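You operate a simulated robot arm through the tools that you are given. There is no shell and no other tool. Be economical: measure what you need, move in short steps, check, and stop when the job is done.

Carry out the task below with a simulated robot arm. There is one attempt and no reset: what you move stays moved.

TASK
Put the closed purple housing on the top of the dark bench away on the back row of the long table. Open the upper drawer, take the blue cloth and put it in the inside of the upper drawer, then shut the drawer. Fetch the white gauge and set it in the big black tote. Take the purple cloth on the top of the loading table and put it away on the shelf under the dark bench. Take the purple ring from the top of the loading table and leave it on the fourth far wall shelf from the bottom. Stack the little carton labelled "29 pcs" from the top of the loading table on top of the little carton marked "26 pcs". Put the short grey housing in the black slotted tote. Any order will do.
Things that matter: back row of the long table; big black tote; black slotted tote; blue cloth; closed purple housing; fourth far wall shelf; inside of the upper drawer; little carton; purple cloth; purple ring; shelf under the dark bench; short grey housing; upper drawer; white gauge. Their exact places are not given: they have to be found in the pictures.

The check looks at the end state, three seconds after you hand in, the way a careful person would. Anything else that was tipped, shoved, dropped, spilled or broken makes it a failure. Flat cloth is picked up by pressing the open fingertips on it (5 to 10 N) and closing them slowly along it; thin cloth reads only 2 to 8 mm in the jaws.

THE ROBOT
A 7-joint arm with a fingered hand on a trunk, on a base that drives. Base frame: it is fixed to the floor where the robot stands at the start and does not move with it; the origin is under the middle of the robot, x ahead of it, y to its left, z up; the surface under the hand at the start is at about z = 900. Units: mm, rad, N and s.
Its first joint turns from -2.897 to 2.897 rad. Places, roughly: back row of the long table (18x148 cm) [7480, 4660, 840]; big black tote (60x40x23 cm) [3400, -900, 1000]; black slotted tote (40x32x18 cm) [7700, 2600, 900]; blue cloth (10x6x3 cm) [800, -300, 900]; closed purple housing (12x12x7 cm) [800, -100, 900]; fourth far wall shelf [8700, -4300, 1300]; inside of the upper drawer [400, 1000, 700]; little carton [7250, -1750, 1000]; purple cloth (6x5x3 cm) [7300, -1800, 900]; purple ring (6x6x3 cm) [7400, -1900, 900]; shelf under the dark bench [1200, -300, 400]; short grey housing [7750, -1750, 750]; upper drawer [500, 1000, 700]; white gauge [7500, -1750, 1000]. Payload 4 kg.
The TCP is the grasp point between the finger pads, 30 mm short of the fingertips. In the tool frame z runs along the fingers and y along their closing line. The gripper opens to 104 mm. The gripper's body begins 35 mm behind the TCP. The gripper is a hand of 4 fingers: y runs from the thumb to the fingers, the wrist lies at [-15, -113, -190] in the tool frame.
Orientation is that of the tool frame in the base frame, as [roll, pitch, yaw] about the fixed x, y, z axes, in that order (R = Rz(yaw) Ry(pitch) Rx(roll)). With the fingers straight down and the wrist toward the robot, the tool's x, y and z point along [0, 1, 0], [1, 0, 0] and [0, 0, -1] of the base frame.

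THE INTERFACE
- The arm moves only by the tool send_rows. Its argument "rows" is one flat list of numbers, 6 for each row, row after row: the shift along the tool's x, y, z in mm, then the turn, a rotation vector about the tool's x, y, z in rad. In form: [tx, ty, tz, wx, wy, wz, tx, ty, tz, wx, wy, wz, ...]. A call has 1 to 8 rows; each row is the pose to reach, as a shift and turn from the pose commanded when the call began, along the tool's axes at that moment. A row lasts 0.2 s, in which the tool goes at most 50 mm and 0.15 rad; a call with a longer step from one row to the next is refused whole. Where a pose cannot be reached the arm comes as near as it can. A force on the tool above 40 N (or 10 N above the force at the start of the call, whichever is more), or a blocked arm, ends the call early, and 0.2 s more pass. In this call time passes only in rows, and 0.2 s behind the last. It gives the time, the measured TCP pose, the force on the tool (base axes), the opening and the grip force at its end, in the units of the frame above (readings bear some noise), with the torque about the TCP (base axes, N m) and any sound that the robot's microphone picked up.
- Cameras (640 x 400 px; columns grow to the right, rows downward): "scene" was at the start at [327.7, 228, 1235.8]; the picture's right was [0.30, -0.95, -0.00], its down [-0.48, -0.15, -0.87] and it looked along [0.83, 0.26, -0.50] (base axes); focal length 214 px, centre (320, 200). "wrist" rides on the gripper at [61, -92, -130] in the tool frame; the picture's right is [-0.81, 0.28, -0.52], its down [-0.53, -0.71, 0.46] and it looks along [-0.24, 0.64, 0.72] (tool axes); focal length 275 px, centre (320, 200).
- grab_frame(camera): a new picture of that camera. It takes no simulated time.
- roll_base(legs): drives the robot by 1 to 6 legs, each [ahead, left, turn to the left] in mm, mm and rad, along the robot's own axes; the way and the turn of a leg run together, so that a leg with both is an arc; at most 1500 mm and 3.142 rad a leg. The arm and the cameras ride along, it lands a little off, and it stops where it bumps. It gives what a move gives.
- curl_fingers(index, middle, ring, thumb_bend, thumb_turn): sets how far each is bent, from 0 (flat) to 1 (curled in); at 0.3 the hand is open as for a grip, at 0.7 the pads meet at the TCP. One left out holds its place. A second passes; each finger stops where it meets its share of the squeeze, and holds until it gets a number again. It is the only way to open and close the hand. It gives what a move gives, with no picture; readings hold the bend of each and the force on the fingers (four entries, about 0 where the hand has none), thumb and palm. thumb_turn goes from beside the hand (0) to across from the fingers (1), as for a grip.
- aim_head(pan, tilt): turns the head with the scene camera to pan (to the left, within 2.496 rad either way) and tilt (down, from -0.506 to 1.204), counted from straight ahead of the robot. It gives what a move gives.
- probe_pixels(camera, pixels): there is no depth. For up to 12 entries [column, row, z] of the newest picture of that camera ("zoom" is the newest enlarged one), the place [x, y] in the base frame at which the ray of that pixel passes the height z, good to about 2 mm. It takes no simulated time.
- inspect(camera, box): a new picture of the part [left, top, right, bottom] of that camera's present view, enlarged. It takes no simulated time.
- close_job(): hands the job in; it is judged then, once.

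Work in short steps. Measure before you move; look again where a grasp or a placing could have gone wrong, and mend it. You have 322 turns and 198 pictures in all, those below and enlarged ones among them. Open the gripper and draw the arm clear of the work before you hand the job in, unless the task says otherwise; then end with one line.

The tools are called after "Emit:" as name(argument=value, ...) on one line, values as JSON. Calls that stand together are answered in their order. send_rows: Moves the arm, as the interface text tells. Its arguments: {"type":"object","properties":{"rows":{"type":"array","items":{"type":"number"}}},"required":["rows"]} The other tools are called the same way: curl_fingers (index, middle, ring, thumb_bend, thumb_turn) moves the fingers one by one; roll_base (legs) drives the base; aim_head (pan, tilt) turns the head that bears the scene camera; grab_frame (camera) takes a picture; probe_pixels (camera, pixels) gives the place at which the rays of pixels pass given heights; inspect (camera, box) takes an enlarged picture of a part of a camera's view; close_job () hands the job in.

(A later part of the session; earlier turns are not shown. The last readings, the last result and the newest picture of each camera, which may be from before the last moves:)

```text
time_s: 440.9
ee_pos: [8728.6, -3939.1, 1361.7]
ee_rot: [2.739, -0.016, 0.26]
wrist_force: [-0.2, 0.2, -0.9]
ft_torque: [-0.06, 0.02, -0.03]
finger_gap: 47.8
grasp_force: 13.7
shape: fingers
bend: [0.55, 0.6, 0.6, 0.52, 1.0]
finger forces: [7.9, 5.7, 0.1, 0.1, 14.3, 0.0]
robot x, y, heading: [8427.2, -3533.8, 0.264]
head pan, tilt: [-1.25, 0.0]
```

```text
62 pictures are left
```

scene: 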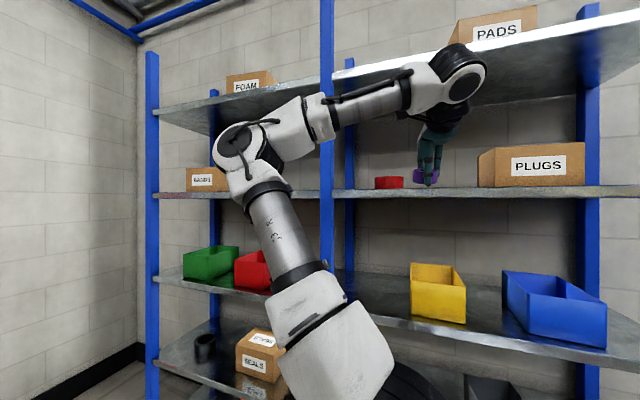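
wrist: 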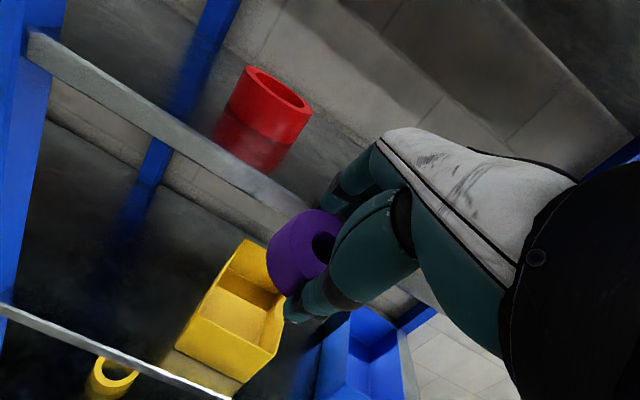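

The hand is between the red ring (388,183) and the PLUGS carton (530,165) on shelf 4. I move inward 174 mm and slightly left, keeping height.

Emit:
send_rows(rows=[-20, 0, 0, 0, 0, 0, -40, 20, 8, 0, 0, 0, -53, 55, 23, 0, 0, 0, -53, 95, 40, 0, 0, 0, -53, 130, 55, 0, 0, 0, -53, 160, 68, 0, 0, 0])

Emit:
grab_frame(camera="wrist")

Emit:
inspect(camera="scene", box=[330, 60, 600, 240])

```text
time_s: 442.3
ee_pos: [8715.8, -4102.7, 1367.1]
ee_rot: [2.733, -0.015, 0.258]
wrist_force: [-3.8, 21.1, 18.3]
ft_torque: [1.85, 0.38, -0.17]
finger_gap: 56.1
grasp_force: 19.4
shape: fingers
bend: [0.64, 0.66, 0.6, 0.4, 0.99]
finger forces: [1.2, 0.0, 0.0, 0.1, 37.6, 0.0]
robot x, y, heading: [8426.2, -3524.5, 0.263]
head pan, tilt: [-1.25, 0.0]
stopped in row 6: the force on the tool passed its limit at 45 N (the readings are from after the stop); the commanded pose is now the measured one
```

```text
61 pictures are left
```

wrist: 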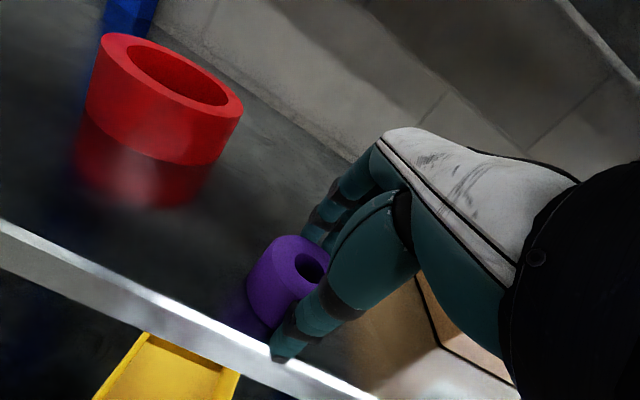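

```text
2.22 times, centred on (465, 150) of scene
```

zoom: 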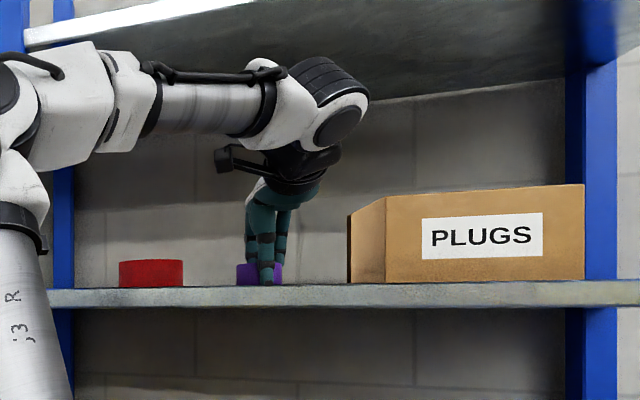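

The thumb has pressed on the shelf's front lip and the ring seems to rest behind it. I relieve by rising 12 mm and look again.

Emit:
send_rows(rows=[0, 5, -11, 0, 0, 0])

Emit:
inspect(camera="wrist", box=[180, 200, 400, 390])

```text
time_s: 442.7
ee_pos: [8717.3, -4106.2, 1375.5]
ee_rot: [2.737, -0.016, 0.26]
wrist_force: [-0.4, 0.3, -0.8]
ft_torque: [0.02, 0.01, 0.02]
finger_gap: 52.2
grasp_force: 12.3
shape: fingers
bend: [0.57, 0.61, 0.6, 0.48, 1.0]
finger forces: [6.7, 5.3, 0.1, 0.0, 12.1, 0.0]
robot x, y, heading: [8425.3, -3529.5, 0.263]
head pan, tilt: [-1.25, 0.0]
```

```text
2.11 times, centred on (290, 295) of wrist
```

zoom: 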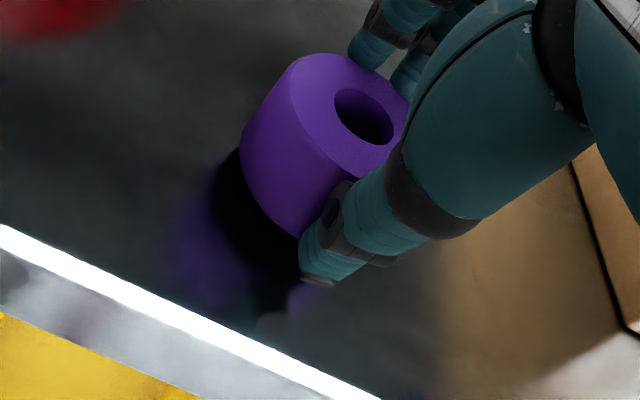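

The ring is held, above the glossy shelf, ~30 mm inside the edge. I move 25 mm further in, then lower to light contact.

Emit:
send_rows(rows=[0, 12, 5, 0, 0, 0, 0, 23, 10, 0, 0, 0, 0, 21, 14, 0, 0, 0, 0, 20, 17, 0, 0, 0])

```text
time_s: 443.7
ee_pos: [8723.7, -4130.0, 1370.2]
ee_rot: [2.736, -0.014, 0.259]
wrist_force: [0.3, 0.4, -1.7]
ft_torque: [-0.03, -0.02, 0.02]
finger_gap: 52.2
grasp_force: 12.2
shape: fingers
bend: [0.57, 0.61, 0.6, 0.48, 1.0]
finger forces: [6.4, 5.2, 0.0, 0.0, 12.0, 0.0]
robot x, y, heading: [8424.4, -3527.4, 0.266]
head pan, tilt: [-1.25, 0.0]
```

Emit:
send_rows(rows=[0, -1, 3, 0, 0, 0, 0, -2, 6, 0, 0, 0, 0, -3, 8, 0, 0, 0])

```text
time_s: 444.4
ee_pos: [8722.4, -4129.8, 1366.9]
ee_rot: [2.728, -0.015, 0.256]
wrist_force: [0.3, 1.6, 11.2]
ft_torque: [0.51, 0.07, -0.02]
finger_gap: 52.0
grasp_force: 18.9
shape: fingers
bend: [0.56, 0.6, 0.6, 0.49, 1.0]
finger forces: [6.5, 5.5, 0.0, 0.0, 25.3, 0.0]
robot x, y, heading: [8426.0, -3528.3, 0.26]
head pan, tilt: [-1.25, 0.0]
stopped in row 3: the force on the tool passed its limit at 45 N (the readings are from after the stop); the commanded pose is now the measured one
```

Contact made. I open the hand partially to release the ring.

Emit:
curl_fingers(index=0.4, middle=0.4, ring=0.4, thumb_bend=0.35)

Emit:
grab_frame(camera="wrist")

```text
time_s: 445.4
ee_pos: [8722.2, -4129.7, 1367.8]
ee_rot: [2.723, -0.013, 0.255]
wrist_force: [0.4, 1.0, 35.9]
ft_torque: [1.15, 0.15, 0.03]
finger_gap: 72.5
grasp_force: 17.7
shape: fingers
bend: [0.4, 0.4, 0.4, 0.43, 0.99]
finger forces: [0.0, 0.1, 0.0, 0.0, 35.2, 0.0]
robot x, y, heading: [8423.6, -3524.4, 0.263]
head pan, tilt: [-1.25, 0.0]
```

```text
58 pictures are left
```

wrist: 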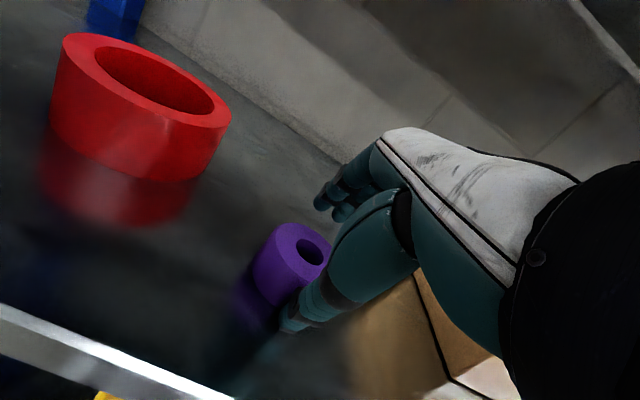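

The ring dropped flat on the shelf. I lift straight up and then draw back out.

Emit:
send_rows(rows=[0, 6, -14, 0, 0, 0, 0, 14, -32, 0, 0, 0, 0, 20, -50, 0, 0, 0, 0, -20, -67, 0, 0, 0, 0, -62, -84, 0, 0, 0, 0, -104, -102, 0, 0, 0, 0, -146, -120, 0, 0, 0])

Emit:
inspect(camera="scene", box=[330, 60, 600, 240])

Emit:
grab_frame(camera="wrist")

```text
time_s: 446.9
ee_pos: [8675.8, -3954.5, 1420.2]
ee_rot: [2.729, -0.014, 0.256]
wrist_force: [-0.7, 0.0, 0.0]
ft_torque: [0.04, 0.0, -0.02]
finger_gap: 84.0
grasp_force: 0.0
shape: fingers
bend: [0.4, 0.4, 0.4, 0.35, 0.98]
finger forces: [0.0, 0.0, 0.2, 0.0, 0.1, 0.1]
robot x, y, heading: [8428.9, -3527.2, 0.264]
head pan, tilt: [-1.25, 0.0]
```

```text
2.22 times, centred on (465, 150) of scene
```

zoom: 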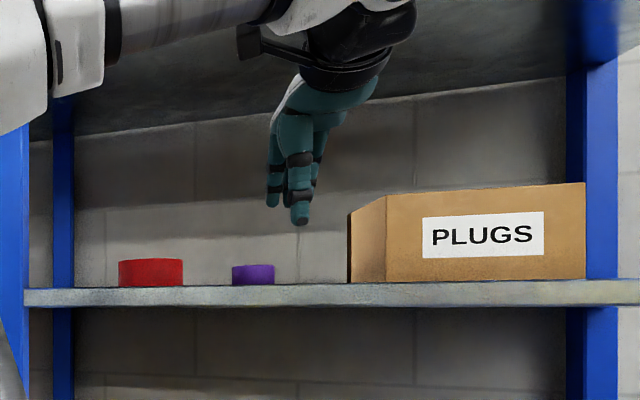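

```text
56 pictures are left
```

wrist: 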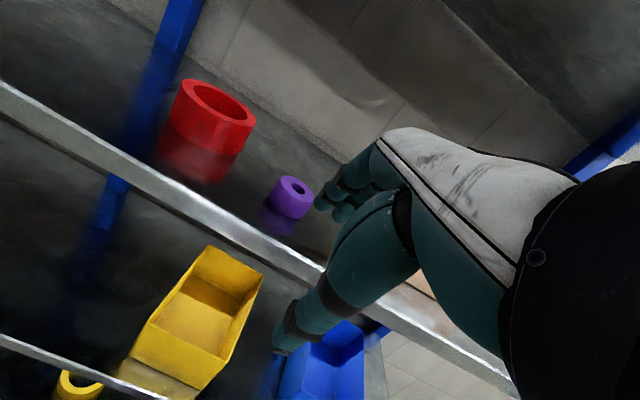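

The purple ring stands on shelf 4 between the red one and PLUGS. I draw the hand out and untilt it.

Emit:
send_rows(rows=[0, -40, -10, 0, 0, 0, 0, -80, -20, 0.08, 0, 0, 0, -115, -30, 0.2, 0, 0, 0, -130, -40, 0.3, 0, 0, 0, -140, -50, 0.41, 0, 0])

Emit:
curl_fingers(index=0.3, middle=0.3, ring=0.3, thumb_bend=0.3)

```text
time_s: 448.1
ee_pos: [8618.2, -3843.6, 1404.6]
ee_rot: [3.14, -0.013, 0.257]
wrist_force: [-0.3, -0.3, 0.3]
ft_torque: [0.02, 0.01, 0.0]
finger_gap: 84.3
grasp_force: 0.0
shape: fingers
bend: [0.4, 0.4, 0.4, 0.35, 0.98]
finger forces: [0.0, 0.0, 0.1, 0.0, 0.0, 0.0]
out of reach, approached as far as the arm can: row 1, 2, 3, 4, 5
robot x, y, heading: [8427.0, -3529.2, 0.26]
head pan, tilt: [-1.25, 0.0]
```

```text
time_s: 449.1
ee_pos: [8618.5, -3845.4, 1405.9]
ee_rot: [3.138, -0.016, 0.257]
wrist_force: [-0.3, -0.1, -1.2]
ft_torque: [-0.02, 0.01, -0.01]
finger_gap: 102.7
grasp_force: 0.0
shape: fingers
bend: [0.3, 0.3, 0.3, 0.3, 0.98]
finger forces: [0.1, 0.0, 0.1, 0.0, 0.0, 0.0]
robot x, y, heading: [8425.9, -3526.8, 0.266]
head pan, tilt: [-1.25, 0.0]
```

I move off the shelf, turn and drive back to the loading table's near end.

Emit:
roll_base(legs=[[0, 250, 0], [0, 0, 1.563], [780, 541, 0]])

```text
time_s: 459.3
ee_pos: [7962.0, -2465.0, 1405.3]
ee_rot: [3.138, -0.016, 1.817]
wrist_force: [0.0, 0.2, -0.3]
ft_torque: [-0.03, 0.03, 0.0]
finger_gap: 102.6
grasp_force: 0.0
shape: fingers
bend: [0.3, 0.3, 0.3, 0.3, 0.98]
finger forces: [0.0, 0.1, 0.0, 0.1, 0.1, 0.0]
robot x, y, heading: [7641.0, -2654.1, 1.823]
head pan, tilt: [-1.25, 0.0]
```

I swing the arm to the front over the table toward the grey housing.

Emit:
send_rows(rows=[34, 17, 14, 0, 0, -0.1, 68, 34, 29, 0, 0, -0.2, 102, 51, 43, 0, 0, -0.3, 136, 69, 57, 0, 0, -0.4, 170, 86, 71, 0, 0, -0.5, 204, 103, 86, 0, 0, -0.6, 238, 120, 100, 0, 0, -0.7])

Emit:
send_rows(rows=[40, 17, 12, 0, 0, -0.1, 80, 34, 25, 0, 0, -0.2, 119, 50, 38, 0, 0, -0.3, 159, 67, 50, 0, 0, -0.4, 199, 84, 62, 0, 0, -0.5, 239, 101, 75, 0, 0, -0.6, 278, 117, 88, 0, 0, -0.7, 318, 134, 100, 0, 0, -0.7])

Emit:
grab_frame(camera="wrist")

```text
time_s: 460.9
ee_pos: [8021.3, -2202.9, 1306.4]
ee_rot: [3.13, -0.01, 2.517]
wrist_force: [0.1, -0.9, 0.6]
ft_torque: [0.01, -0.01, -0.01]
finger_gap: 102.9
grasp_force: 0.1
shape: fingers
bend: [0.3, 0.3, 0.3, 0.3, 0.98]
finger forces: [0.0, 0.0, 0.0, 0.0, 0.1, 0.0]
out of reach, approached as far as the arm can: row 1
robot x, y, heading: [7642.8, -2652.2, 1.824]
head pan, tilt: [-1.25, 0.0]
```

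```text
time_s: 462.7
ee_pos: [7842.1, -1904.7, 1213.8]
ee_rot: [3.126, -0.001, -3.067]
wrist_force: [0.2, 0.2, -0.2]
ft_torque: [0.01, -0.01, -0.03]
finger_gap: 103.1
grasp_force: 0.1
shape: fingers
bend: [0.3, 0.3, 0.3, 0.3, 0.98]
finger forces: [0.1, 0.0, 0.0, 0.1, 0.1, 0.0]
robot x, y, heading: [7649.3, -2653.2, 1.824]
head pan, tilt: [-1.25, 0.0]
```

```text
55 pictures are left
```

wrist: 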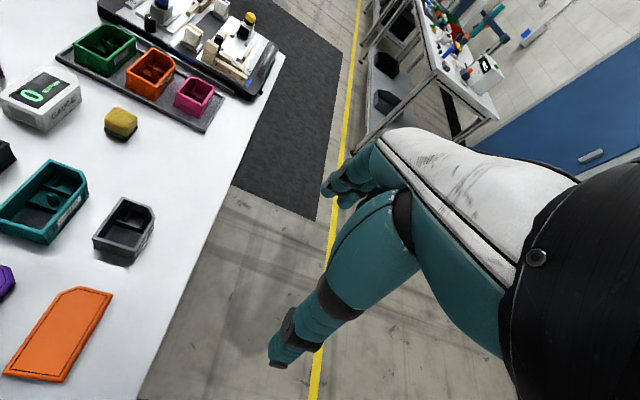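

The short grey housing is at (125,230). I enlarge it and the gauge for measuring.

Emit:
inspect(camera="wrist", box=[60, 170, 200, 290])

```text
3.33 times, centred on (130, 230) of wrist
```

zoom: 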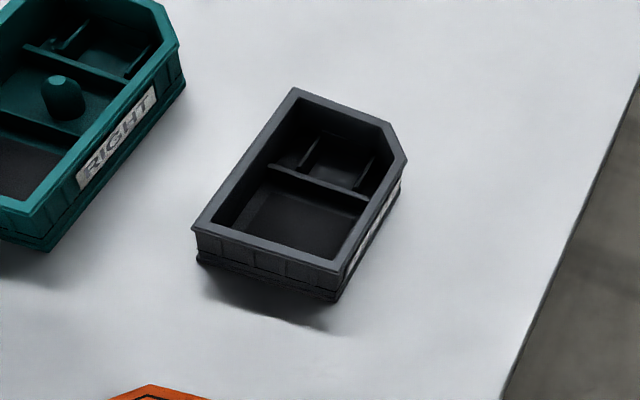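

Emit:
probe_pixels(camera="zoom", pixels=[[200, 263, 858], [338, 302, 858], [193, 228, 890], [340, 270, 890], [193, 228, 898], [340, 270, 898], [295, 89, 890], [388, 123, 890], [406, 160, 890], [530, 355, 858], [640, 90, 858]])

```text
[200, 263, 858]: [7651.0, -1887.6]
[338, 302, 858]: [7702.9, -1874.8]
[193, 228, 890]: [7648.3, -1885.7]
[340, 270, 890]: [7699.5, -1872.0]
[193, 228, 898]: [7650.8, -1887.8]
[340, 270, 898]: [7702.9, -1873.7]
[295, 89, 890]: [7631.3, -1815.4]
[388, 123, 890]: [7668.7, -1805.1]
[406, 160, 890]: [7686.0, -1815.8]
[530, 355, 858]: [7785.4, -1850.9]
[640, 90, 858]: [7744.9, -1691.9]
```

Rim z≈898, centre (7668,−1846), 54×72 mm. I'll grip along its length with a reduced opening; first above it at z=1000.

Emit:
send_rows(rows=[28, 12, 36, 0, 0, -0.03, 56, 24, 72, 0, 0, -0.06, 85, 36, 107, 0, 0, -0.09, 113, 48, 143, 0, 0, -0.12, 141, 60, 178, 0, 0, -0.14, 169, 72, 214, 0, 0, -0.164])

Emit:
curl_fingers(index=0.36, middle=0.36, ring=0.36, thumb_bend=0.35)

Emit:
grab_frame(camera="wrist")

```text
time_s: 464.1
ee_pos: [7670.5, -1843.3, 1003.5]
ee_rot: [3.126, 0.004, -2.904]
wrist_force: [0.8, 0.4, -0.7]
ft_torque: [0.02, -0.01, -0.01]
finger_gap: 103.2
grasp_force: 0.0
shape: fingers
bend: [0.3, 0.3, 0.3, 0.3, 0.98]
finger forces: [0.0, 0.1, 0.0, 0.0, 0.0, 0.1]
robot x, y, heading: [7644.8, -2652.6, 1.822]
head pan, tilt: [-1.25, 0.0]
```

```text
time_s: 465.1
ee_pos: [7670.5, -1842.4, 1003.0]
ee_rot: [3.126, 0.002, -2.905]
wrist_force: [0.4, -0.9, 0.4]
ft_torque: [0.0, -0.02, 0.03]
finger_gap: 89.9
grasp_force: 0.0
shape: fingers
bend: [0.36, 0.36, 0.36, 0.35, 0.98]
finger forces: [0.1, 0.0, 0.1, 0.0, 0.1, 0.0]
robot x, y, heading: [7644.5, -2654.3, 1.823]
head pan, tilt: [-1.25, 0.0]
```

```text
53 pictures are left
```

wrist: 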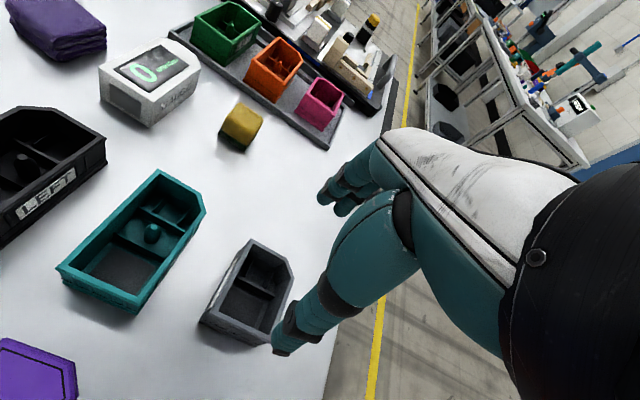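

Emit:
probe_pixels(camera="wrist", pixels=[[250, 240, 898], [286, 258, 898], [201, 318, 898], [205, 325, 858], [262, 345, 858], [50, 58, 870], [95, 45, 870], [155, 60, 900], [108, 100, 858], [150, 125, 858]])

```text
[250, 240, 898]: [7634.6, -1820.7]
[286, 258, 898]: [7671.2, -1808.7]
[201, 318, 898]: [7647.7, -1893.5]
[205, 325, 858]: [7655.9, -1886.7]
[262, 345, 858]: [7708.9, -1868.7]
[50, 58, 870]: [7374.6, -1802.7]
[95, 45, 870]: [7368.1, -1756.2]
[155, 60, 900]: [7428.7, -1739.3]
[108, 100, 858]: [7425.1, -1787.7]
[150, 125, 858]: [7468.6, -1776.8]
```

Consistent. I descend to z≈893 and grip.

Emit:
send_rows(rows=[2, -4.6, 35, 0, 0, 0, 2, -4.6, 70, 0, 0, 0, 2, -4.6, 95, 0, 0, 0, 2, -4.6, 108, 0, 0, 0])

Emit:
curl_fingers(index=0.6, middle=0.6, ring=0.6, thumb_bend=0.58, thumb_turn=1.0)

Emit:
grab_frame(camera="wrist")

```text
time_s: 466.1
ee_pos: [7666.7, -1845.7, 894.0]
ee_rot: [3.126, 0.004, -2.904]
wrist_force: [-0.1, -0.3, 0.8]
ft_torque: [-0.02, 0.01, 0.02]
finger_gap: 89.9
grasp_force: 0.0
shape: fingers
bend: [0.36, 0.36, 0.36, 0.35, 0.98]
finger forces: [0.0, 0.0, 0.0, 0.1, 0.5, 0.1]
robot x, y, heading: [7642.4, -2655.6, 1.82]
head pan, tilt: [-1.25, 0.0]
```

```text
time_s: 467.1
ee_pos: [7668.7, -1846.1, 895.8]
ee_rot: [3.124, 0.004, -2.904]
wrist_force: [-1.6, 5.6, 18.4]
ft_torque: [0.99, 0.09, 0.08]
finger_gap: 72.3
grasp_force: 31.3
shape: fingers
bend: [0.4, 0.46, 0.57, 0.46, 1.0]
finger forces: [16.7, 20.7, 1.9, 0.0, 21.6, 0.0]
robot x, y, heading: [7641.3, -2651.4, 1.823]
head pan, tilt: [-1.25, 0.0]
```

```text
52 pictures are left
```

wrist: 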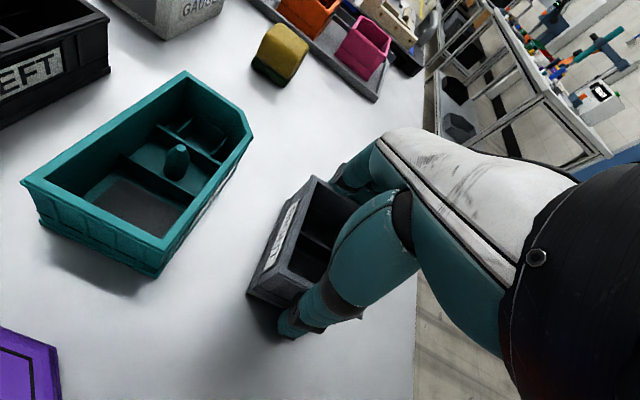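

Gripped. I lift and retract to a carrying position.

Emit:
send_rows(rows=[0, 0, -12, 0, 0, 0, 0, 0, -50, 0, 0, 0, 0, 0, -95, 0, 0, 0, 0, -10, -140, 0, 0, 0, 0, -30, -185, 0, 0, 0, 0, -55, -225, 0, 0, 0, 0, -85, -265, 0, 0, 0, 0, -120, -300, 0, 0, 0])

Emit:
grab_frame(camera="wrist")

```text
time_s: 468.9
ee_pos: [7694.4, -1969.7, 1189.3]
ee_rot: [3.127, 0.004, -2.903]
wrist_force: [-0.9, -0.3, -1.8]
ft_torque: [0.01, 0.03, 0.0]
finger_gap: 71.6
grasp_force: 21.1
shape: fingers
bend: [0.4, 0.49, 0.6, 0.46, 1.0]
finger forces: [15.4, 4.9, 0.3, 0.0, 21.6, 0.0]
robot x, y, heading: [7641.1, -2653.9, 1.821]
head pan, tilt: [-1.25, 0.0]
```

```text
51 pictures are left
```

wrist: 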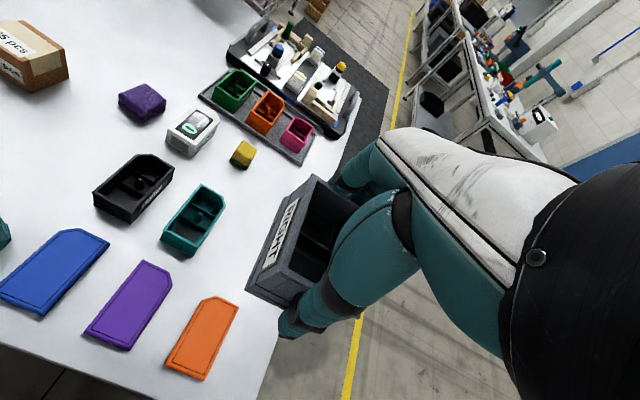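

Held well. I drive to the slotted tote: right, then up the aisle.

Emit:
roll_base(legs=[[0, -742, 0], [1418, 0, 0], [1418, 0, 0]])

```text
time_s: 486.2
ee_pos: [7632.4, 921.3, 1188.7]
ee_rot: [3.126, 0.004, -2.871]
wrist_force: [-0.6, -0.6, 0.2]
ft_torque: [-0.01, -0.05, 0.04]
finger_gap: 72.2
grasp_force: 20.7
shape: fingers
bend: [0.4, 0.49, 0.6, 0.46, 1.0]
finger forces: [15.4, 4.8, 0.2, 0.0, 21.4, 0.0]
robot x, y, heading: [7606.2, 237.5, 1.855]
head pan, tilt: [-1.25, 0.0]
```

Emit:
roll_base(legs=[[0, 0, -0.03], [980, 0, 0], [983, 0, 0]])

Emit:
aim_head(pan=-1.3, tilt=0.4)

Emit:
grab_frame(camera="scene")

```text
time_s: 496.3
ee_pos: [7116.0, 2811.3, 1190.5]
ee_rot: [3.126, 0.002, -2.885]
wrist_force: [-0.2, 0.3, -1.3]
ft_torque: [-0.02, 0.02, 0.01]
finger_gap: 71.7
grasp_force: 20.7
shape: fingers
bend: [0.4, 0.49, 0.6, 0.46, 1.0]
finger forces: [15.3, 4.7, 0.2, 0.0, 21.3, 0.0]
robot x, y, heading: [7081.5, 2130.6, 1.845]
head pan, tilt: [-1.25, 0.0]
```

```text
time_s: 497.2
ee_pos: [7117.3, 2811.0, 1190.6]
ee_rot: [3.127, 0.003, -2.882]
wrist_force: [0.9, -0.4, -2.8]
ft_torque: [0.0, 0.0, 0.0]
finger_gap: 71.9
grasp_force: 21.1
shape: fingers
bend: [0.4, 0.49, 0.6, 0.46, 1.0]
finger forces: [15.3, 4.8, 0.2, 0.0, 21.3, 0.1]
robot x, y, heading: [7083.1, 2127.6, 1.847]
head pan, tilt: [-1.3, 0.4]
```

```text
50 pictures are left
```

scene: 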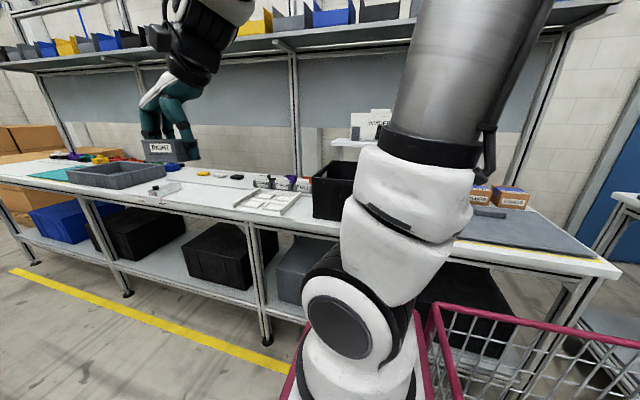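

The tote's left part shows at (335,190). I probe its corner points.

Emit:
probe_pixels(camera="scene", pixels=[[313, 183, 1025], [333, 160, 1025], [316, 217, 845], [345, 221, 845], [313, 183, 1015]])

```text
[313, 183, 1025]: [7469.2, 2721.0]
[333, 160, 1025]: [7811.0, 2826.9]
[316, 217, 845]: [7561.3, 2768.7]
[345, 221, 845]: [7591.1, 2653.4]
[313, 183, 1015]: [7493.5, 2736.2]
```

The tote is centred near (7765,2600). I swing the arm over it.

Emit:
send_rows(rows=[-34, -14, -4, 0, 0, 0.1, -68, -27, -8, 0, 0, 0.2, -103, -41, -12, 0, 0, 0.3, -137, -55, -16, 0, 0, 0.4, -171, -68, -20, 0, 0, 0.5, -206, -82, -24, 0, 0, 0.6, -240, -95, -28, 0, 0, 0.7, -274, -109, -30, 0, 0, 0.77])

Emit:
send_rows(rows=[-45, 1, 0, 0, 0, 0.1, -90, 2, 0, 0, 0, 0.2, -135, 3, 0, 0, 0, 0.3, -180, 4, 0, 0, 0, 0.4, -225, 5, 0, 0, 0, 0.5, -270, 6, 0, 0, 0, 0.6, -315, 7, 0, 0, 0, 0.7, -360, 8, 0, 0, 0, 0.77])

Emit:
grab_frame(camera="wrist")

```text
time_s: 499.0
ee_pos: [7410.3, 2777.7, 1219.2]
ee_rot: [3.13, -0.008, 2.631]
wrist_force: [-0.1, -0.2, -0.2]
ft_torque: [-0.02, -0.03, -0.01]
finger_gap: 71.7
grasp_force: 20.6
shape: fingers
bend: [0.4, 0.49, 0.6, 0.47, 1.0]
finger forces: [15.2, 4.8, 0.1, 0.0, 20.9, 0.0]
robot x, y, heading: [7080.8, 2129.3, 1.848]
head pan, tilt: [-1.3, 0.4]
```

```text
time_s: 500.8
ee_pos: [7585.4, 2596.7, 1236.2]
ee_rot: [3.135, -0.014, 1.859]
wrist_force: [-0.2, -0.3, -1.4]
ft_torque: [-0.06, -0.01, 0.0]
finger_gap: 70.8
grasp_force: 18.4
shape: fingers
bend: [0.4, 0.5, 0.6, 0.48, 1.0]
finger forces: [13.7, 4.5, 0.0, 0.0, 18.3, 0.1]
out of reach, approached as far as the arm can: row 4, 5, 6, 7, 8
robot x, y, heading: [7080.4, 2130.3, 1.845]
head pan, tilt: [-1.3, 0.4]
```

```text
49 pictures are left
```

wrist: 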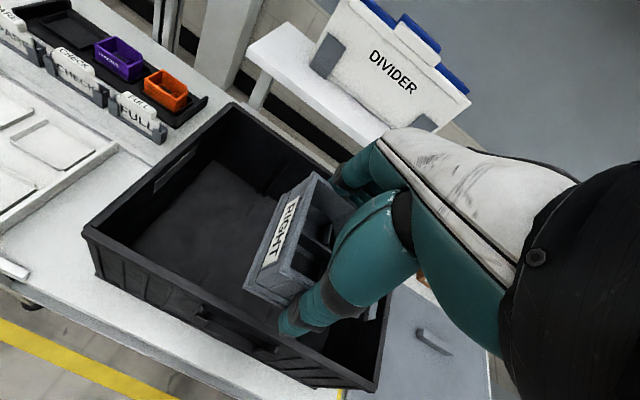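

The hand is just short of the tote; I move the base 150 mm toward the table instead.

Emit:
roll_base(legs=[[0, -150, 0]])

Emit:
grab_frame(camera="wrist")

```text
time_s: 502.2
ee_pos: [7726.9, 2635.3, 1235.3]
ee_rot: [3.138, -0.016, 1.861]
wrist_force: [-0.1, 0.7, -1.4]
ft_torque: [0.01, -0.04, 0.02]
finger_gap: 70.9
grasp_force: 18.9
shape: fingers
bend: [0.4, 0.5, 0.6, 0.48, 1.0]
finger forces: [13.8, 4.5, 0.0, 0.0, 18.4, 0.0]
robot x, y, heading: [7222.7, 2168.7, 1.842]
head pan, tilt: [-1.3, 0.4]
```

```text
48 pictures are left
```

wrist: 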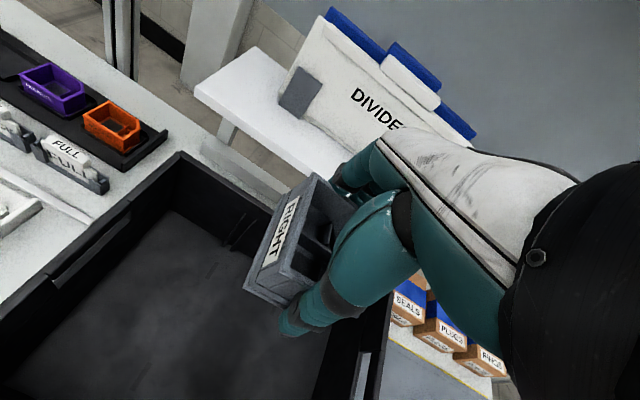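

I probe the tote's rim to find the hand's position within it.

Emit:
probe_pixels(camera="wrist", pixels=[[182, 153, 1010], [0, 312, 1010], [388, 290, 1010], [370, 380, 1010], [170, 210, 855], [270, 195, 1010], [350, 345, 1010], [300, 300, 855]])

```text
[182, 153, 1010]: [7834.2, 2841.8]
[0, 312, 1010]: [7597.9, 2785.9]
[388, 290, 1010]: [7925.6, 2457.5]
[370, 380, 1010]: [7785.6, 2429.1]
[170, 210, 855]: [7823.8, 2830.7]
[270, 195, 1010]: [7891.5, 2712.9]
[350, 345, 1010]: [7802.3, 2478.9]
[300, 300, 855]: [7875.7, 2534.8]
```

The hand is over the tote's centre. I lower the housing into it.

Emit:
send_rows(rows=[0, 0, 43, 0, 0, 0, 0, 0, 86, 0, 0, 0, 0, 0, 129, 0, 0, 0, 0, 0, 172, 0, 0, 0, 0, 0, 215, 0, 0, 0, 0, 0, 258, 0, 0, 0, 0, 0, 300, 0, 0, 0])

Emit:
grab_frame(camera="wrist")

```text
time_s: 503.8
ee_pos: [7657.5, 2635.7, 1042.1]
ee_rot: [3.134, -0.016, 1.86]
wrist_force: [0.0, -0.6, -1.4]
ft_torque: [-0.01, 0.0, 0.0]
finger_gap: 70.5
grasp_force: 18.0
shape: fingers
bend: [0.4, 0.5, 0.6, 0.48, 1.0]
finger forces: [13.8, 4.5, 0.1, 0.0, 18.3, 0.0]
out of reach, approached as far as the arm can: row 1, 2, 3, 4, 5, 6, 7
robot x, y, heading: [7220.3, 2166.1, 1.842]
head pan, tilt: [-1.3, 0.4]
```

```text
47 pictures are left
```

wrist: 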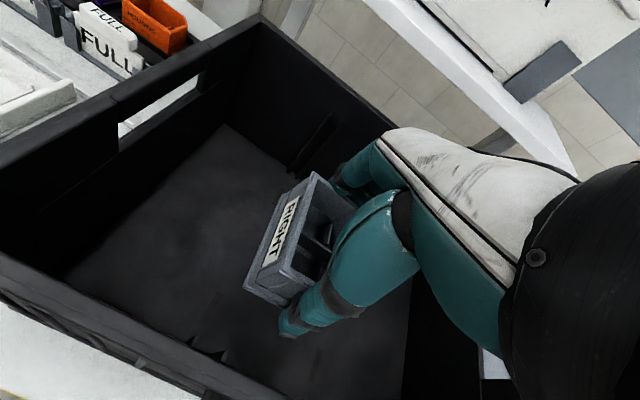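

The arm reports out of reach though it is not extended; I look at its configuration.

Emit:
aim_head(pan=-1.3, tilt=0.1)

Emit:
grab_frame(camera="scene")

```text
time_s: 504.6
ee_pos: [7656.7, 2634.9, 1042.1]
ee_rot: [3.135, -0.016, 1.86]
wrist_force: [0.0, -0.2, -0.5]
ft_torque: [0.04, -0.02, 0.01]
finger_gap: 71.1
grasp_force: 18.2
shape: fingers
bend: [0.4, 0.5, 0.6, 0.48, 1.0]
finger forces: [13.8, 4.5, 0.1, 0.2, 18.4, 0.0]
robot x, y, heading: [7226.4, 2164.5, 1.842]
head pan, tilt: [-1.3, 0.099]
```

```text
46 pictures are left
```

scene: 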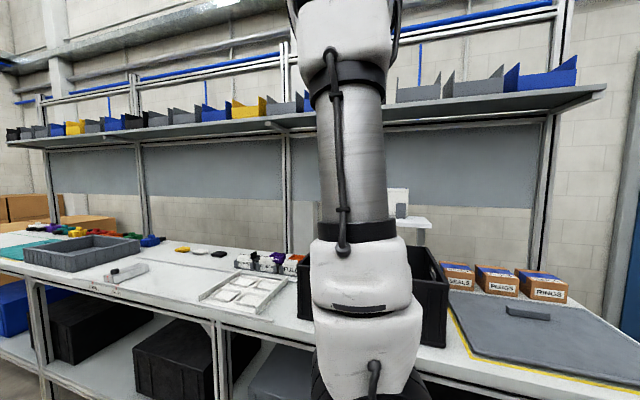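

The arm's redundant posture has drifted to a joint limit on this side. I raise the hand clear of the tote and shift the base back 350 mm so the tote lies more in front of the arm.

Emit:
send_rows(rows=[0, 0, -40, 0, 0, 0, 0, 0, -80, 0, 0, 0, 0, 0, -120, 0, 0, 0, 0, 0, -160, 0, 0, 0, 0, 0, -190, 0, 0, 0])

```text
time_s: 505.8
ee_pos: [7655.9, 2630.4, 1233.0]
ee_rot: [3.136, -0.018, 1.86]
wrist_force: [-0.9, 0.1, -0.3]
ft_torque: [-0.01, 0.0, -0.01]
finger_gap: 70.5
grasp_force: 17.6
shape: fingers
bend: [0.4, 0.5, 0.6, 0.48, 1.0]
finger forces: [13.6, 4.2, 0.1, 0.1, 17.8, 0.0]
robot x, y, heading: [7222.8, 2166.6, 1.846]
head pan, tilt: [-1.3, 0.099]
```

It can move here. I try a combined inward 55 mm and downward motion from this reset pose.

Emit:
send_rows(rows=[0, 20, 10, 0, 0, 0, 0, 40, 25, 0, 0, 0, 0, 55, 50, 0, 0, 0, 0, 55, 90, 0, 0, 0, 0, 55, 130, 0, 0, 0])

```text
time_s: 507.0
ee_pos: [7691.2, 2646.5, 1106.8]
ee_rot: [3.135, -0.018, 1.861]
wrist_force: [-0.5, 0.1, -0.9]
ft_torque: [-0.01, -0.04, -0.02]
finger_gap: 70.5
grasp_force: 17.7
shape: fingers
bend: [0.4, 0.5, 0.6, 0.48, 1.0]
finger forces: [13.5, 4.3, 0.0, 0.0, 17.9, 0.0]
out of reach, approached as far as the arm can: row 4, 5
robot x, y, heading: [7222.1, 2166.6, 1.846]
head pan, tilt: [-1.3, 0.099]
```

Still limited. I raise again and do the base shift: 330 mm back, with the hand staying high.

Emit:
send_rows(rows=[0, -10, -40, 0, 0, 0, 0, -20, -80, 0, 0, 0, 0, -30, -120, 0, 0, 0])

Emit:
roll_base(legs=[[-330, 0, 0]])

```text
time_s: 507.8
ee_pos: [7664.6, 2635.5, 1228.0]
ee_rot: [3.135, -0.017, 1.86]
wrist_force: [-0.1, -1.0, -0.5]
ft_torque: [0.0, 0.02, -0.01]
finger_gap: 70.7
grasp_force: 17.9
shape: fingers
bend: [0.4, 0.5, 0.6, 0.48, 1.0]
finger forces: [13.5, 4.2, 0.0, 0.0, 17.7, 0.0]
robot x, y, heading: [7223.7, 2164.9, 1.839]
head pan, tilt: [-1.3, 0.099]
```

```text
time_s: 510.0
ee_pos: [7755.9, 2311.8, 1227.4]
ee_rot: [3.134, -0.016, 1.853]
wrist_force: [-0.1, 0.0, -1.3]
ft_torque: [0.01, 0.04, -0.03]
finger_gap: 70.8
grasp_force: 17.7
shape: fingers
bend: [0.4, 0.5, 0.6, 0.48, 1.0]
finger forces: [13.4, 4.2, 0.0, 0.0, 17.7, 0.0]
robot x, y, heading: [7312.3, 1848.2, 1.836]
head pan, tilt: [-1.3, 0.099]
```

I swing the hand forward over the tote's centre, turning the wrist along.

Emit:
send_rows(rows=[42, 8, 0, 0, 0, -0.07, 84, 15, 0, 0, 0, -0.14, 126, 23, 0, 0, 0, -0.21, 168, 31, 0, 0, 0, -0.28, 210, 39, 0, 0, 0, -0.35, 252, 46, 0, 0, 0, -0.42, 294, 54, 0, 0, 0, -0.5])

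Emit:
send_rows(rows=[0, 0, 40, 0, 0, 0, 0, 0, 80, 0, 0, 0, 0, 0, 120, 0, 0, 0, 0, 0, 160, 0, 0, 0])

```text
time_s: 511.6
ee_pos: [7661.0, 2599.4, 1327.8]
ee_rot: [3.124, -0.012, 2.353]
wrist_force: [3.2, -3.3, -0.5]
ft_torque: [0.15, 0.19, 0.05]
finger_gap: 70.1
grasp_force: 18.0
shape: fingers
bend: [0.4, 0.51, 0.6, 0.48, 1.0]
finger forces: [13.5, 4.6, 0.1, 0.1, 17.9, 0.0]
out of reach, approached as far as the arm can: row 5, 6, 7
robot x, y, heading: [7315.5, 1848.7, 1.835]
head pan, tilt: [-1.3, 0.099]
```

```text
time_s: 512.6
ee_pos: [7660.3, 2613.6, 1176.7]
ee_rot: [3.123, -0.01, 2.356]
wrist_force: [0.4, -0.5, -0.3]
ft_torque: [0.0, -0.02, -0.01]
finger_gap: 69.8
grasp_force: 16.8
shape: fingers
bend: [0.4, 0.51, 0.6, 0.48, 1.0]
finger forces: [13.3, 4.3, 0.0, 0.0, 17.7, 0.0]
out of reach, approached as far as the arm can: row 4
robot x, y, heading: [7311.4, 1845.0, 1.833]
head pan, tilt: [-1.3, 0.099]
```

It follows downward now. I continue down in steps.

Emit:
send_rows(rows=[0, 15, 30, 0, 0, 0, 0, 30, 65, 0, 0, 0, 0, 30, 100, 0, 0, 0, 0, 30, 130, 0, 0, 0])

Emit:
grab_frame(camera="wrist")

```text
time_s: 513.6
ee_pos: [7623.3, 2650.3, 1094.6]
ee_rot: [3.129, -0.01, 2.354]
wrist_force: [-0.2, -1.1, -0.2]
ft_torque: [0.05, 0.0, 0.02]
finger_gap: 69.8
grasp_force: 18.1
shape: fingers
bend: [0.4, 0.51, 0.6, 0.48, 1.0]
finger forces: [13.4, 4.3, 0.0, 0.0, 17.6, 0.0]
out of reach, approached as far as the arm can: row 1, 2, 3, 4
robot x, y, heading: [7311.0, 1843.3, 1.835]
head pan, tilt: [-1.3, 0.099]
```

```text
45 pictures are left
```

wrist: 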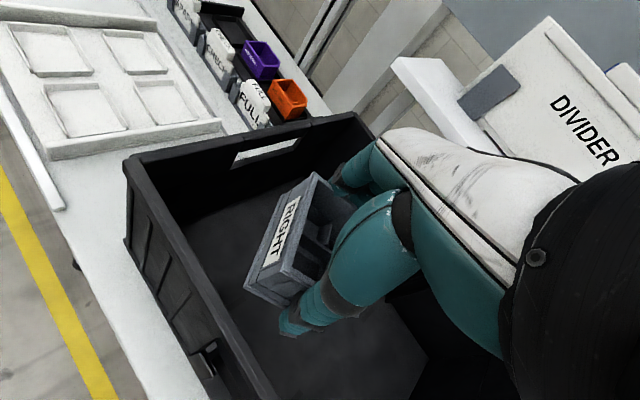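

The swing limit is clockwise only, and there is room here (aisle ~1.4 m), so I raise the hand, move off and turn the robot to face the tote directly.

Emit:
send_rows(rows=[0, 0, -40, 0, 0, 0, 0, 0, -80, 0, 0, 0, 0, 0, -120, 0, 0, 0])

Emit:
roll_base(legs=[[676, 241, 0], [0, 0, -1.575]])

Emit:
aim_head(pan=-0.2, tilt=0.5)

Emit:
grab_frame(camera="scene")

```text
time_s: 514.4
ee_pos: [7623.0, 2647.2, 1215.7]
ee_rot: [3.129, -0.013, 2.355]
wrist_force: [-0.6, -0.1, -1.8]
ft_torque: [-0.04, -0.01, 0.0]
finger_gap: 69.8
grasp_force: 17.0
shape: fingers
bend: [0.4, 0.51, 0.6, 0.48, 1.0]
finger forces: [13.2, 4.2, 0.0, 0.1, 17.2, 0.1]
robot x, y, heading: [7312.8, 1847.7, 1.837]
head pan, tilt: [-1.3, 0.099]
```

```text
time_s: 522.1
ee_pos: [7703.2, 2108.0, 1214.5]
ee_rot: [3.129, -0.009, 0.765]
wrist_force: [-0.6, 0.2, -0.5]
ft_torque: [-0.02, 0.0, -0.02]
finger_gap: 68.8
grasp_force: 16.5
shape: fingers
bend: [0.4, 0.51, 0.6, 0.48, 1.0]
finger forces: [12.6, 4.0, 0.1, 0.0, 16.2, 0.1]
robot x, y, heading: [6909.0, 2434.0, 0.246]
head pan, tilt: [-1.3, 0.099]
```

```text
time_s: 523.4
ee_pos: [7704.4, 2107.1, 1215.1]
ee_rot: [3.129, -0.011, 0.767]
wrist_force: [-0.4, -0.1, -1.2]
ft_torque: [-0.01, 0.03, 0.03]
finger_gap: 68.6
grasp_force: 16.0
shape: fingers
bend: [0.4, 0.51, 0.6, 0.48, 1.0]
finger forces: [12.5, 3.9, 0.0, 0.1, 16.2, 0.0]
robot x, y, heading: [6906.7, 2429.4, 0.245]
head pan, tilt: [-0.201, 0.499]
```

```text
44 pictures are left
```

scene: 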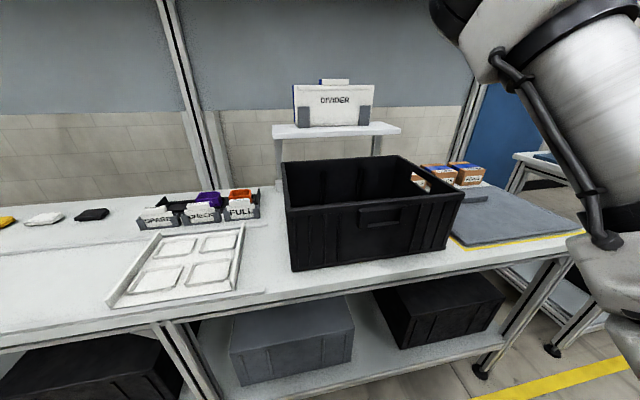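

The tote is right in front. I tighten the grip a little, move ahead 75 mm and swing the hand over the tote.

Emit:
curl_fingers(index=0.66, middle=0.66, ring=0.62, thumb_bend=0.63)

Emit:
roll_base(legs=[[75, 0, 0]])

Emit:
send_rows(rows=[25, -32, 0, 0, 0, -0.08, 50, -64, 0, 0, 0, -0.15, 75, -96, 0, 0, 0, -0.23, 100, -127, 0, 0, 0, -0.31, 125, -159, 0, 0, 0, -0.38, 150, -191, 0, 0, 0, -0.46])

Emit:
send_rows(rows=[36, -18, 0, 0, 0, -0.08, 73, -35, 0, 0, 0, -0.15, 110, -53, 0, 0, 0, -0.23, 146, -71, 0, 0, 0, -0.31, 183, -88, 0, 0, 0, -0.38, 219, -106, 0, 0, 0, -0.46])

Emit:
grab_frame(camera="wrist")

```text
time_s: 524.4
ee_pos: [7703.1, 2107.6, 1213.7]
ee_rot: [3.128, -0.01, 0.766]
wrist_force: [-0.3, 0.7, -1.2]
ft_torque: [-0.01, 0.03, 0.0]
finger_gap: 68.6
grasp_force: 21.9
shape: fingers
bend: [0.39, 0.53, 0.62, 0.49, 1.0]
finger forces: [14.3, 7.0, 0.0, 0.0, 23.0, 0.1]
robot x, y, heading: [6908.3, 2431.2, 0.247]
head pan, tilt: [-0.201, 0.499]
```

```text
time_s: 525.5
ee_pos: [7776.0, 2125.7, 1214.6]
ee_rot: [3.13, -0.009, 0.767]
wrist_force: [0.3, 0.3, -1.0]
ft_torque: [0.0, 0.03, -0.03]
finger_gap: 68.5
grasp_force: 22.6
shape: fingers
bend: [0.39, 0.53, 0.62, 0.49, 1.0]
finger forces: [14.4, 7.0, 0.0, 0.1, 22.9, 0.0]
robot x, y, heading: [6979.1, 2447.2, 0.245]
head pan, tilt: [-0.201, 0.499]
```

```text
time_s: 526.9
ee_pos: [7753.3, 2367.3, 1213.6]
ee_rot: [3.125, -0.007, 1.226]
wrist_force: [-0.2, 0.2, -1.0]
ft_torque: [-0.01, 0.0, -0.01]
finger_gap: 68.3
grasp_force: 22.3
shape: fingers
bend: [0.39, 0.53, 0.62, 0.49, 1.0]
finger forces: [14.3, 7.1, 0.0, 0.1, 22.7, 0.0]
robot x, y, heading: [6985.2, 2447.2, 0.252]
head pan, tilt: [-0.201, 0.499]
```

```text
time_s: 528.0
ee_pos: [7746.7, 2456.7, 1213.4]
ee_rot: [3.129, -0.019, 1.386]
wrist_force: [-0.5, -0.6, -1.1]
ft_torque: [-0.02, 0.01, 0.01]
finger_gap: 68.5
grasp_force: 21.5
shape: fingers
bend: [0.39, 0.53, 0.62, 0.49, 1.0]
finger forces: [14.3, 6.9, 0.1, 0.0, 22.6, 0.0]
robot x, y, heading: [6980.9, 2449.4, 0.245]
head pan, tilt: [-0.201, 0.499]
stopped in row 5: the arm was blocked; the commanded pose is now the measured one
```

```text
43 pictures are left
```

wrist: 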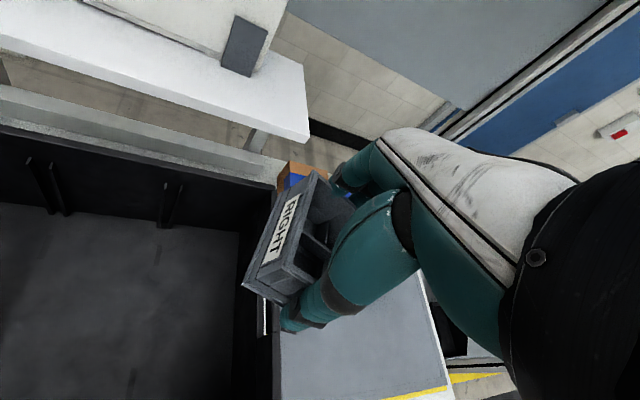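

The elbow meets the mast; so I shift the base left 155 mm instead to bring the hand over the tote's middle.

Emit:
roll_base(legs=[[0, 160, 0]])

Emit:
grab_frame(camera="wrist")

```text
time_s: 529.4
ee_pos: [7707.1, 2616.2, 1214.1]
ee_rot: [3.128, -0.017, 1.39]
wrist_force: [0.9, -0.3, 0.0]
ft_torque: [-0.02, -0.02, 0.0]
finger_gap: 68.5
grasp_force: 22.5
shape: fingers
bend: [0.39, 0.53, 0.62, 0.49, 1.0]
finger forces: [14.2, 7.0, 0.0, 0.0, 22.6, 0.0]
robot x, y, heading: [6939.8, 2608.3, 0.251]
head pan, tilt: [-0.201, 0.499]
```

```text
42 pictures are left
```

wrist: 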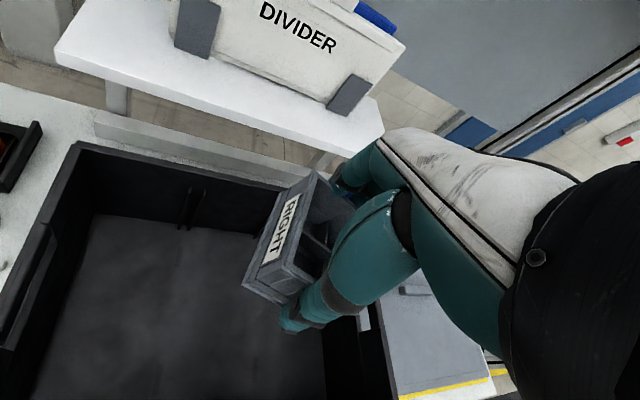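

Now over the tote's middle. I lower in two stages.

Emit:
send_rows(rows=[0, 0, 40, 0, 0, 0, 0, 0, 80, 0, 0, 0, 0, 0, 120, 0, 0, 0, 0, 0, 160, 0, 0, 0, 0, 0, 200, 0, 0, 0, 0, 0, 240, 0, 0, 0, 0, 0, 270, 0, 0, 0])

```text
time_s: 531.0
ee_pos: [7710.3, 2619.2, 944.7]
ee_rot: [3.126, -0.016, 1.389]
wrist_force: [-0.9, 0.4, -1.4]
ft_torque: [0.02, 0.0, -0.02]
finger_gap: 68.3
grasp_force: 21.1
shape: fingers
bend: [0.39, 0.53, 0.62, 0.49, 1.0]
finger forces: [13.8, 7.2, 0.0, 0.0, 21.8, 0.1]
robot x, y, heading: [6938.9, 2606.4, 0.26]
head pan, tilt: [-0.201, 0.499]
```

Emit:
send_rows(rows=[0, 0, 15, 0, 0, 0, 0, 0, 30, 0, 0, 0, 0, 0, 40, 0, 0, 0, 0, 0, 48, 0, 0, 0, 0, 0, 55, 0, 0, 0, 0, 0, 62, 0, 0, 0])

Emit:
grab_frame(camera="wrist")

```text
time_s: 532.3
ee_pos: [7714.6, 2620.1, 892.5]
ee_rot: [3.119, -0.021, 1.39]
wrist_force: [-4.0, 0.1, 25.7]
ft_torque: [-0.52, -0.53, -0.03]
finger_gap: 68.6
grasp_force: 31.0
shape: fingers
bend: [0.39, 0.51, 0.62, 0.5, 1.0]
finger forces: [13.1, 23.3, 0.1, 0.1, 25.7, 0.0]
robot x, y, heading: [6939.4, 2605.4, 0.254]
head pan, tilt: [-0.201, 0.499]
stopped in row 6: the force on the tool passed its limit at 46 N (the readings are from after the stop); the commanded pose is now the measured one
```

```text
41 pictures are left
```

wrist: 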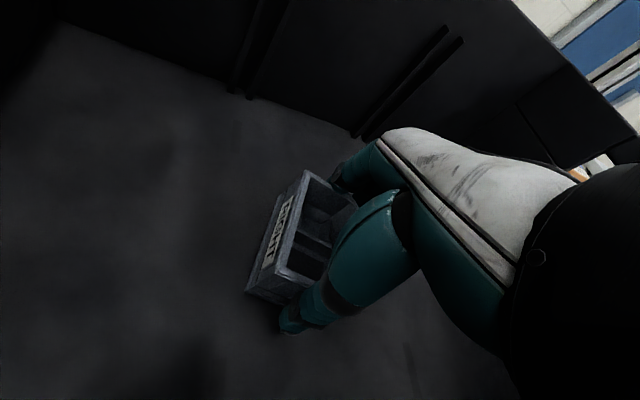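

The housing stands on the tote's floor. I open the hand and rise straight up.

Emit:
curl_fingers(index=0.32, middle=0.32, ring=0.32, thumb_bend=0.32)

Emit:
send_rows(rows=[0, 0, -30, 0, 0, 0, 0, 0, -75, 0, 0, 0, 0, 0, -120, 0, 0, 0, 0, 0, -165, 0, 0, 0, 0, 0, -210, 0, 0, 0, 0, 0, -255, 0, 0, 0, 0, 0, -300, 0, 0, 0, 0, 0, -330, 0, 0, 0])

Emit:
grab_frame(camera="wrist")

```text
time_s: 533.3
ee_pos: [7714.7, 2620.2, 890.6]
ee_rot: [3.121, -0.021, 1.387]
wrist_force: [-0.1, -1.5, 0.9]
ft_torque: [0.01, 0.01, 0.0]
finger_gap: 97.9
grasp_force: 0.1
shape: fingers
bend: [0.32, 0.32, 0.32, 0.32, 0.98]
finger forces: [0.0, 0.1, 0.0, 0.0, 0.1, 0.1]
robot x, y, heading: [6940.6, 2608.1, 0.247]
head pan, tilt: [-0.201, 0.499]
```

```text
time_s: 535.1
ee_pos: [7707.3, 2616.1, 1218.7]
ee_rot: [3.121, -0.021, 1.389]
wrist_force: [0.1, 0.6, -0.7]
ft_torque: [-0.02, 0.01, 0.0]
finger_gap: 98.0
grasp_force: 0.1
shape: fingers
bend: [0.32, 0.32, 0.32, 0.32, 0.98]
finger forces: [0.0, 0.0, 0.1, 0.1, 0.1, 0.0]
robot x, y, heading: [6938.8, 2604.2, 0.255]
head pan, tilt: [-0.201, 0.499]
```

```text
40 pictures are left
```

wrist: 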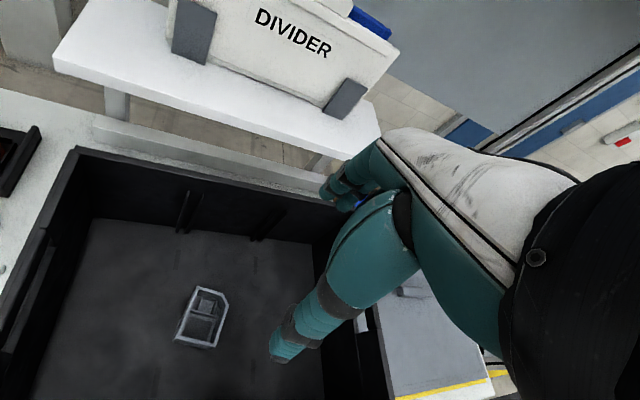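

The grey housing lies in the slotted tote. Two jobs remain. I back off, turn south and drive down the aisle toward the loading table.

Emit:
roll_base(legs=[[-90, 0, 0], [0, 0, -1.58], [1181, 106, 0], [1181, 106, 0]])

```text
time_s: 551.2
ee_pos: [7549.9, -424.0, 1219.3]
ee_rot: [3.12, -0.022, -0.206]
wrist_force: [0.2, 0.1, -0.5]
ft_torque: [0.0, -0.01, 0.03]
finger_gap: 97.8
grasp_force: 0.0
shape: fingers
bend: [0.32, 0.32, 0.32, 0.32, 0.98]
finger forces: [0.0, 0.0, 0.0, 0.0, 0.1, 0.0]
robot x, y, heading: [7559.6, 346.6, -1.347]
head pan, tilt: [-0.201, 0.499]
```

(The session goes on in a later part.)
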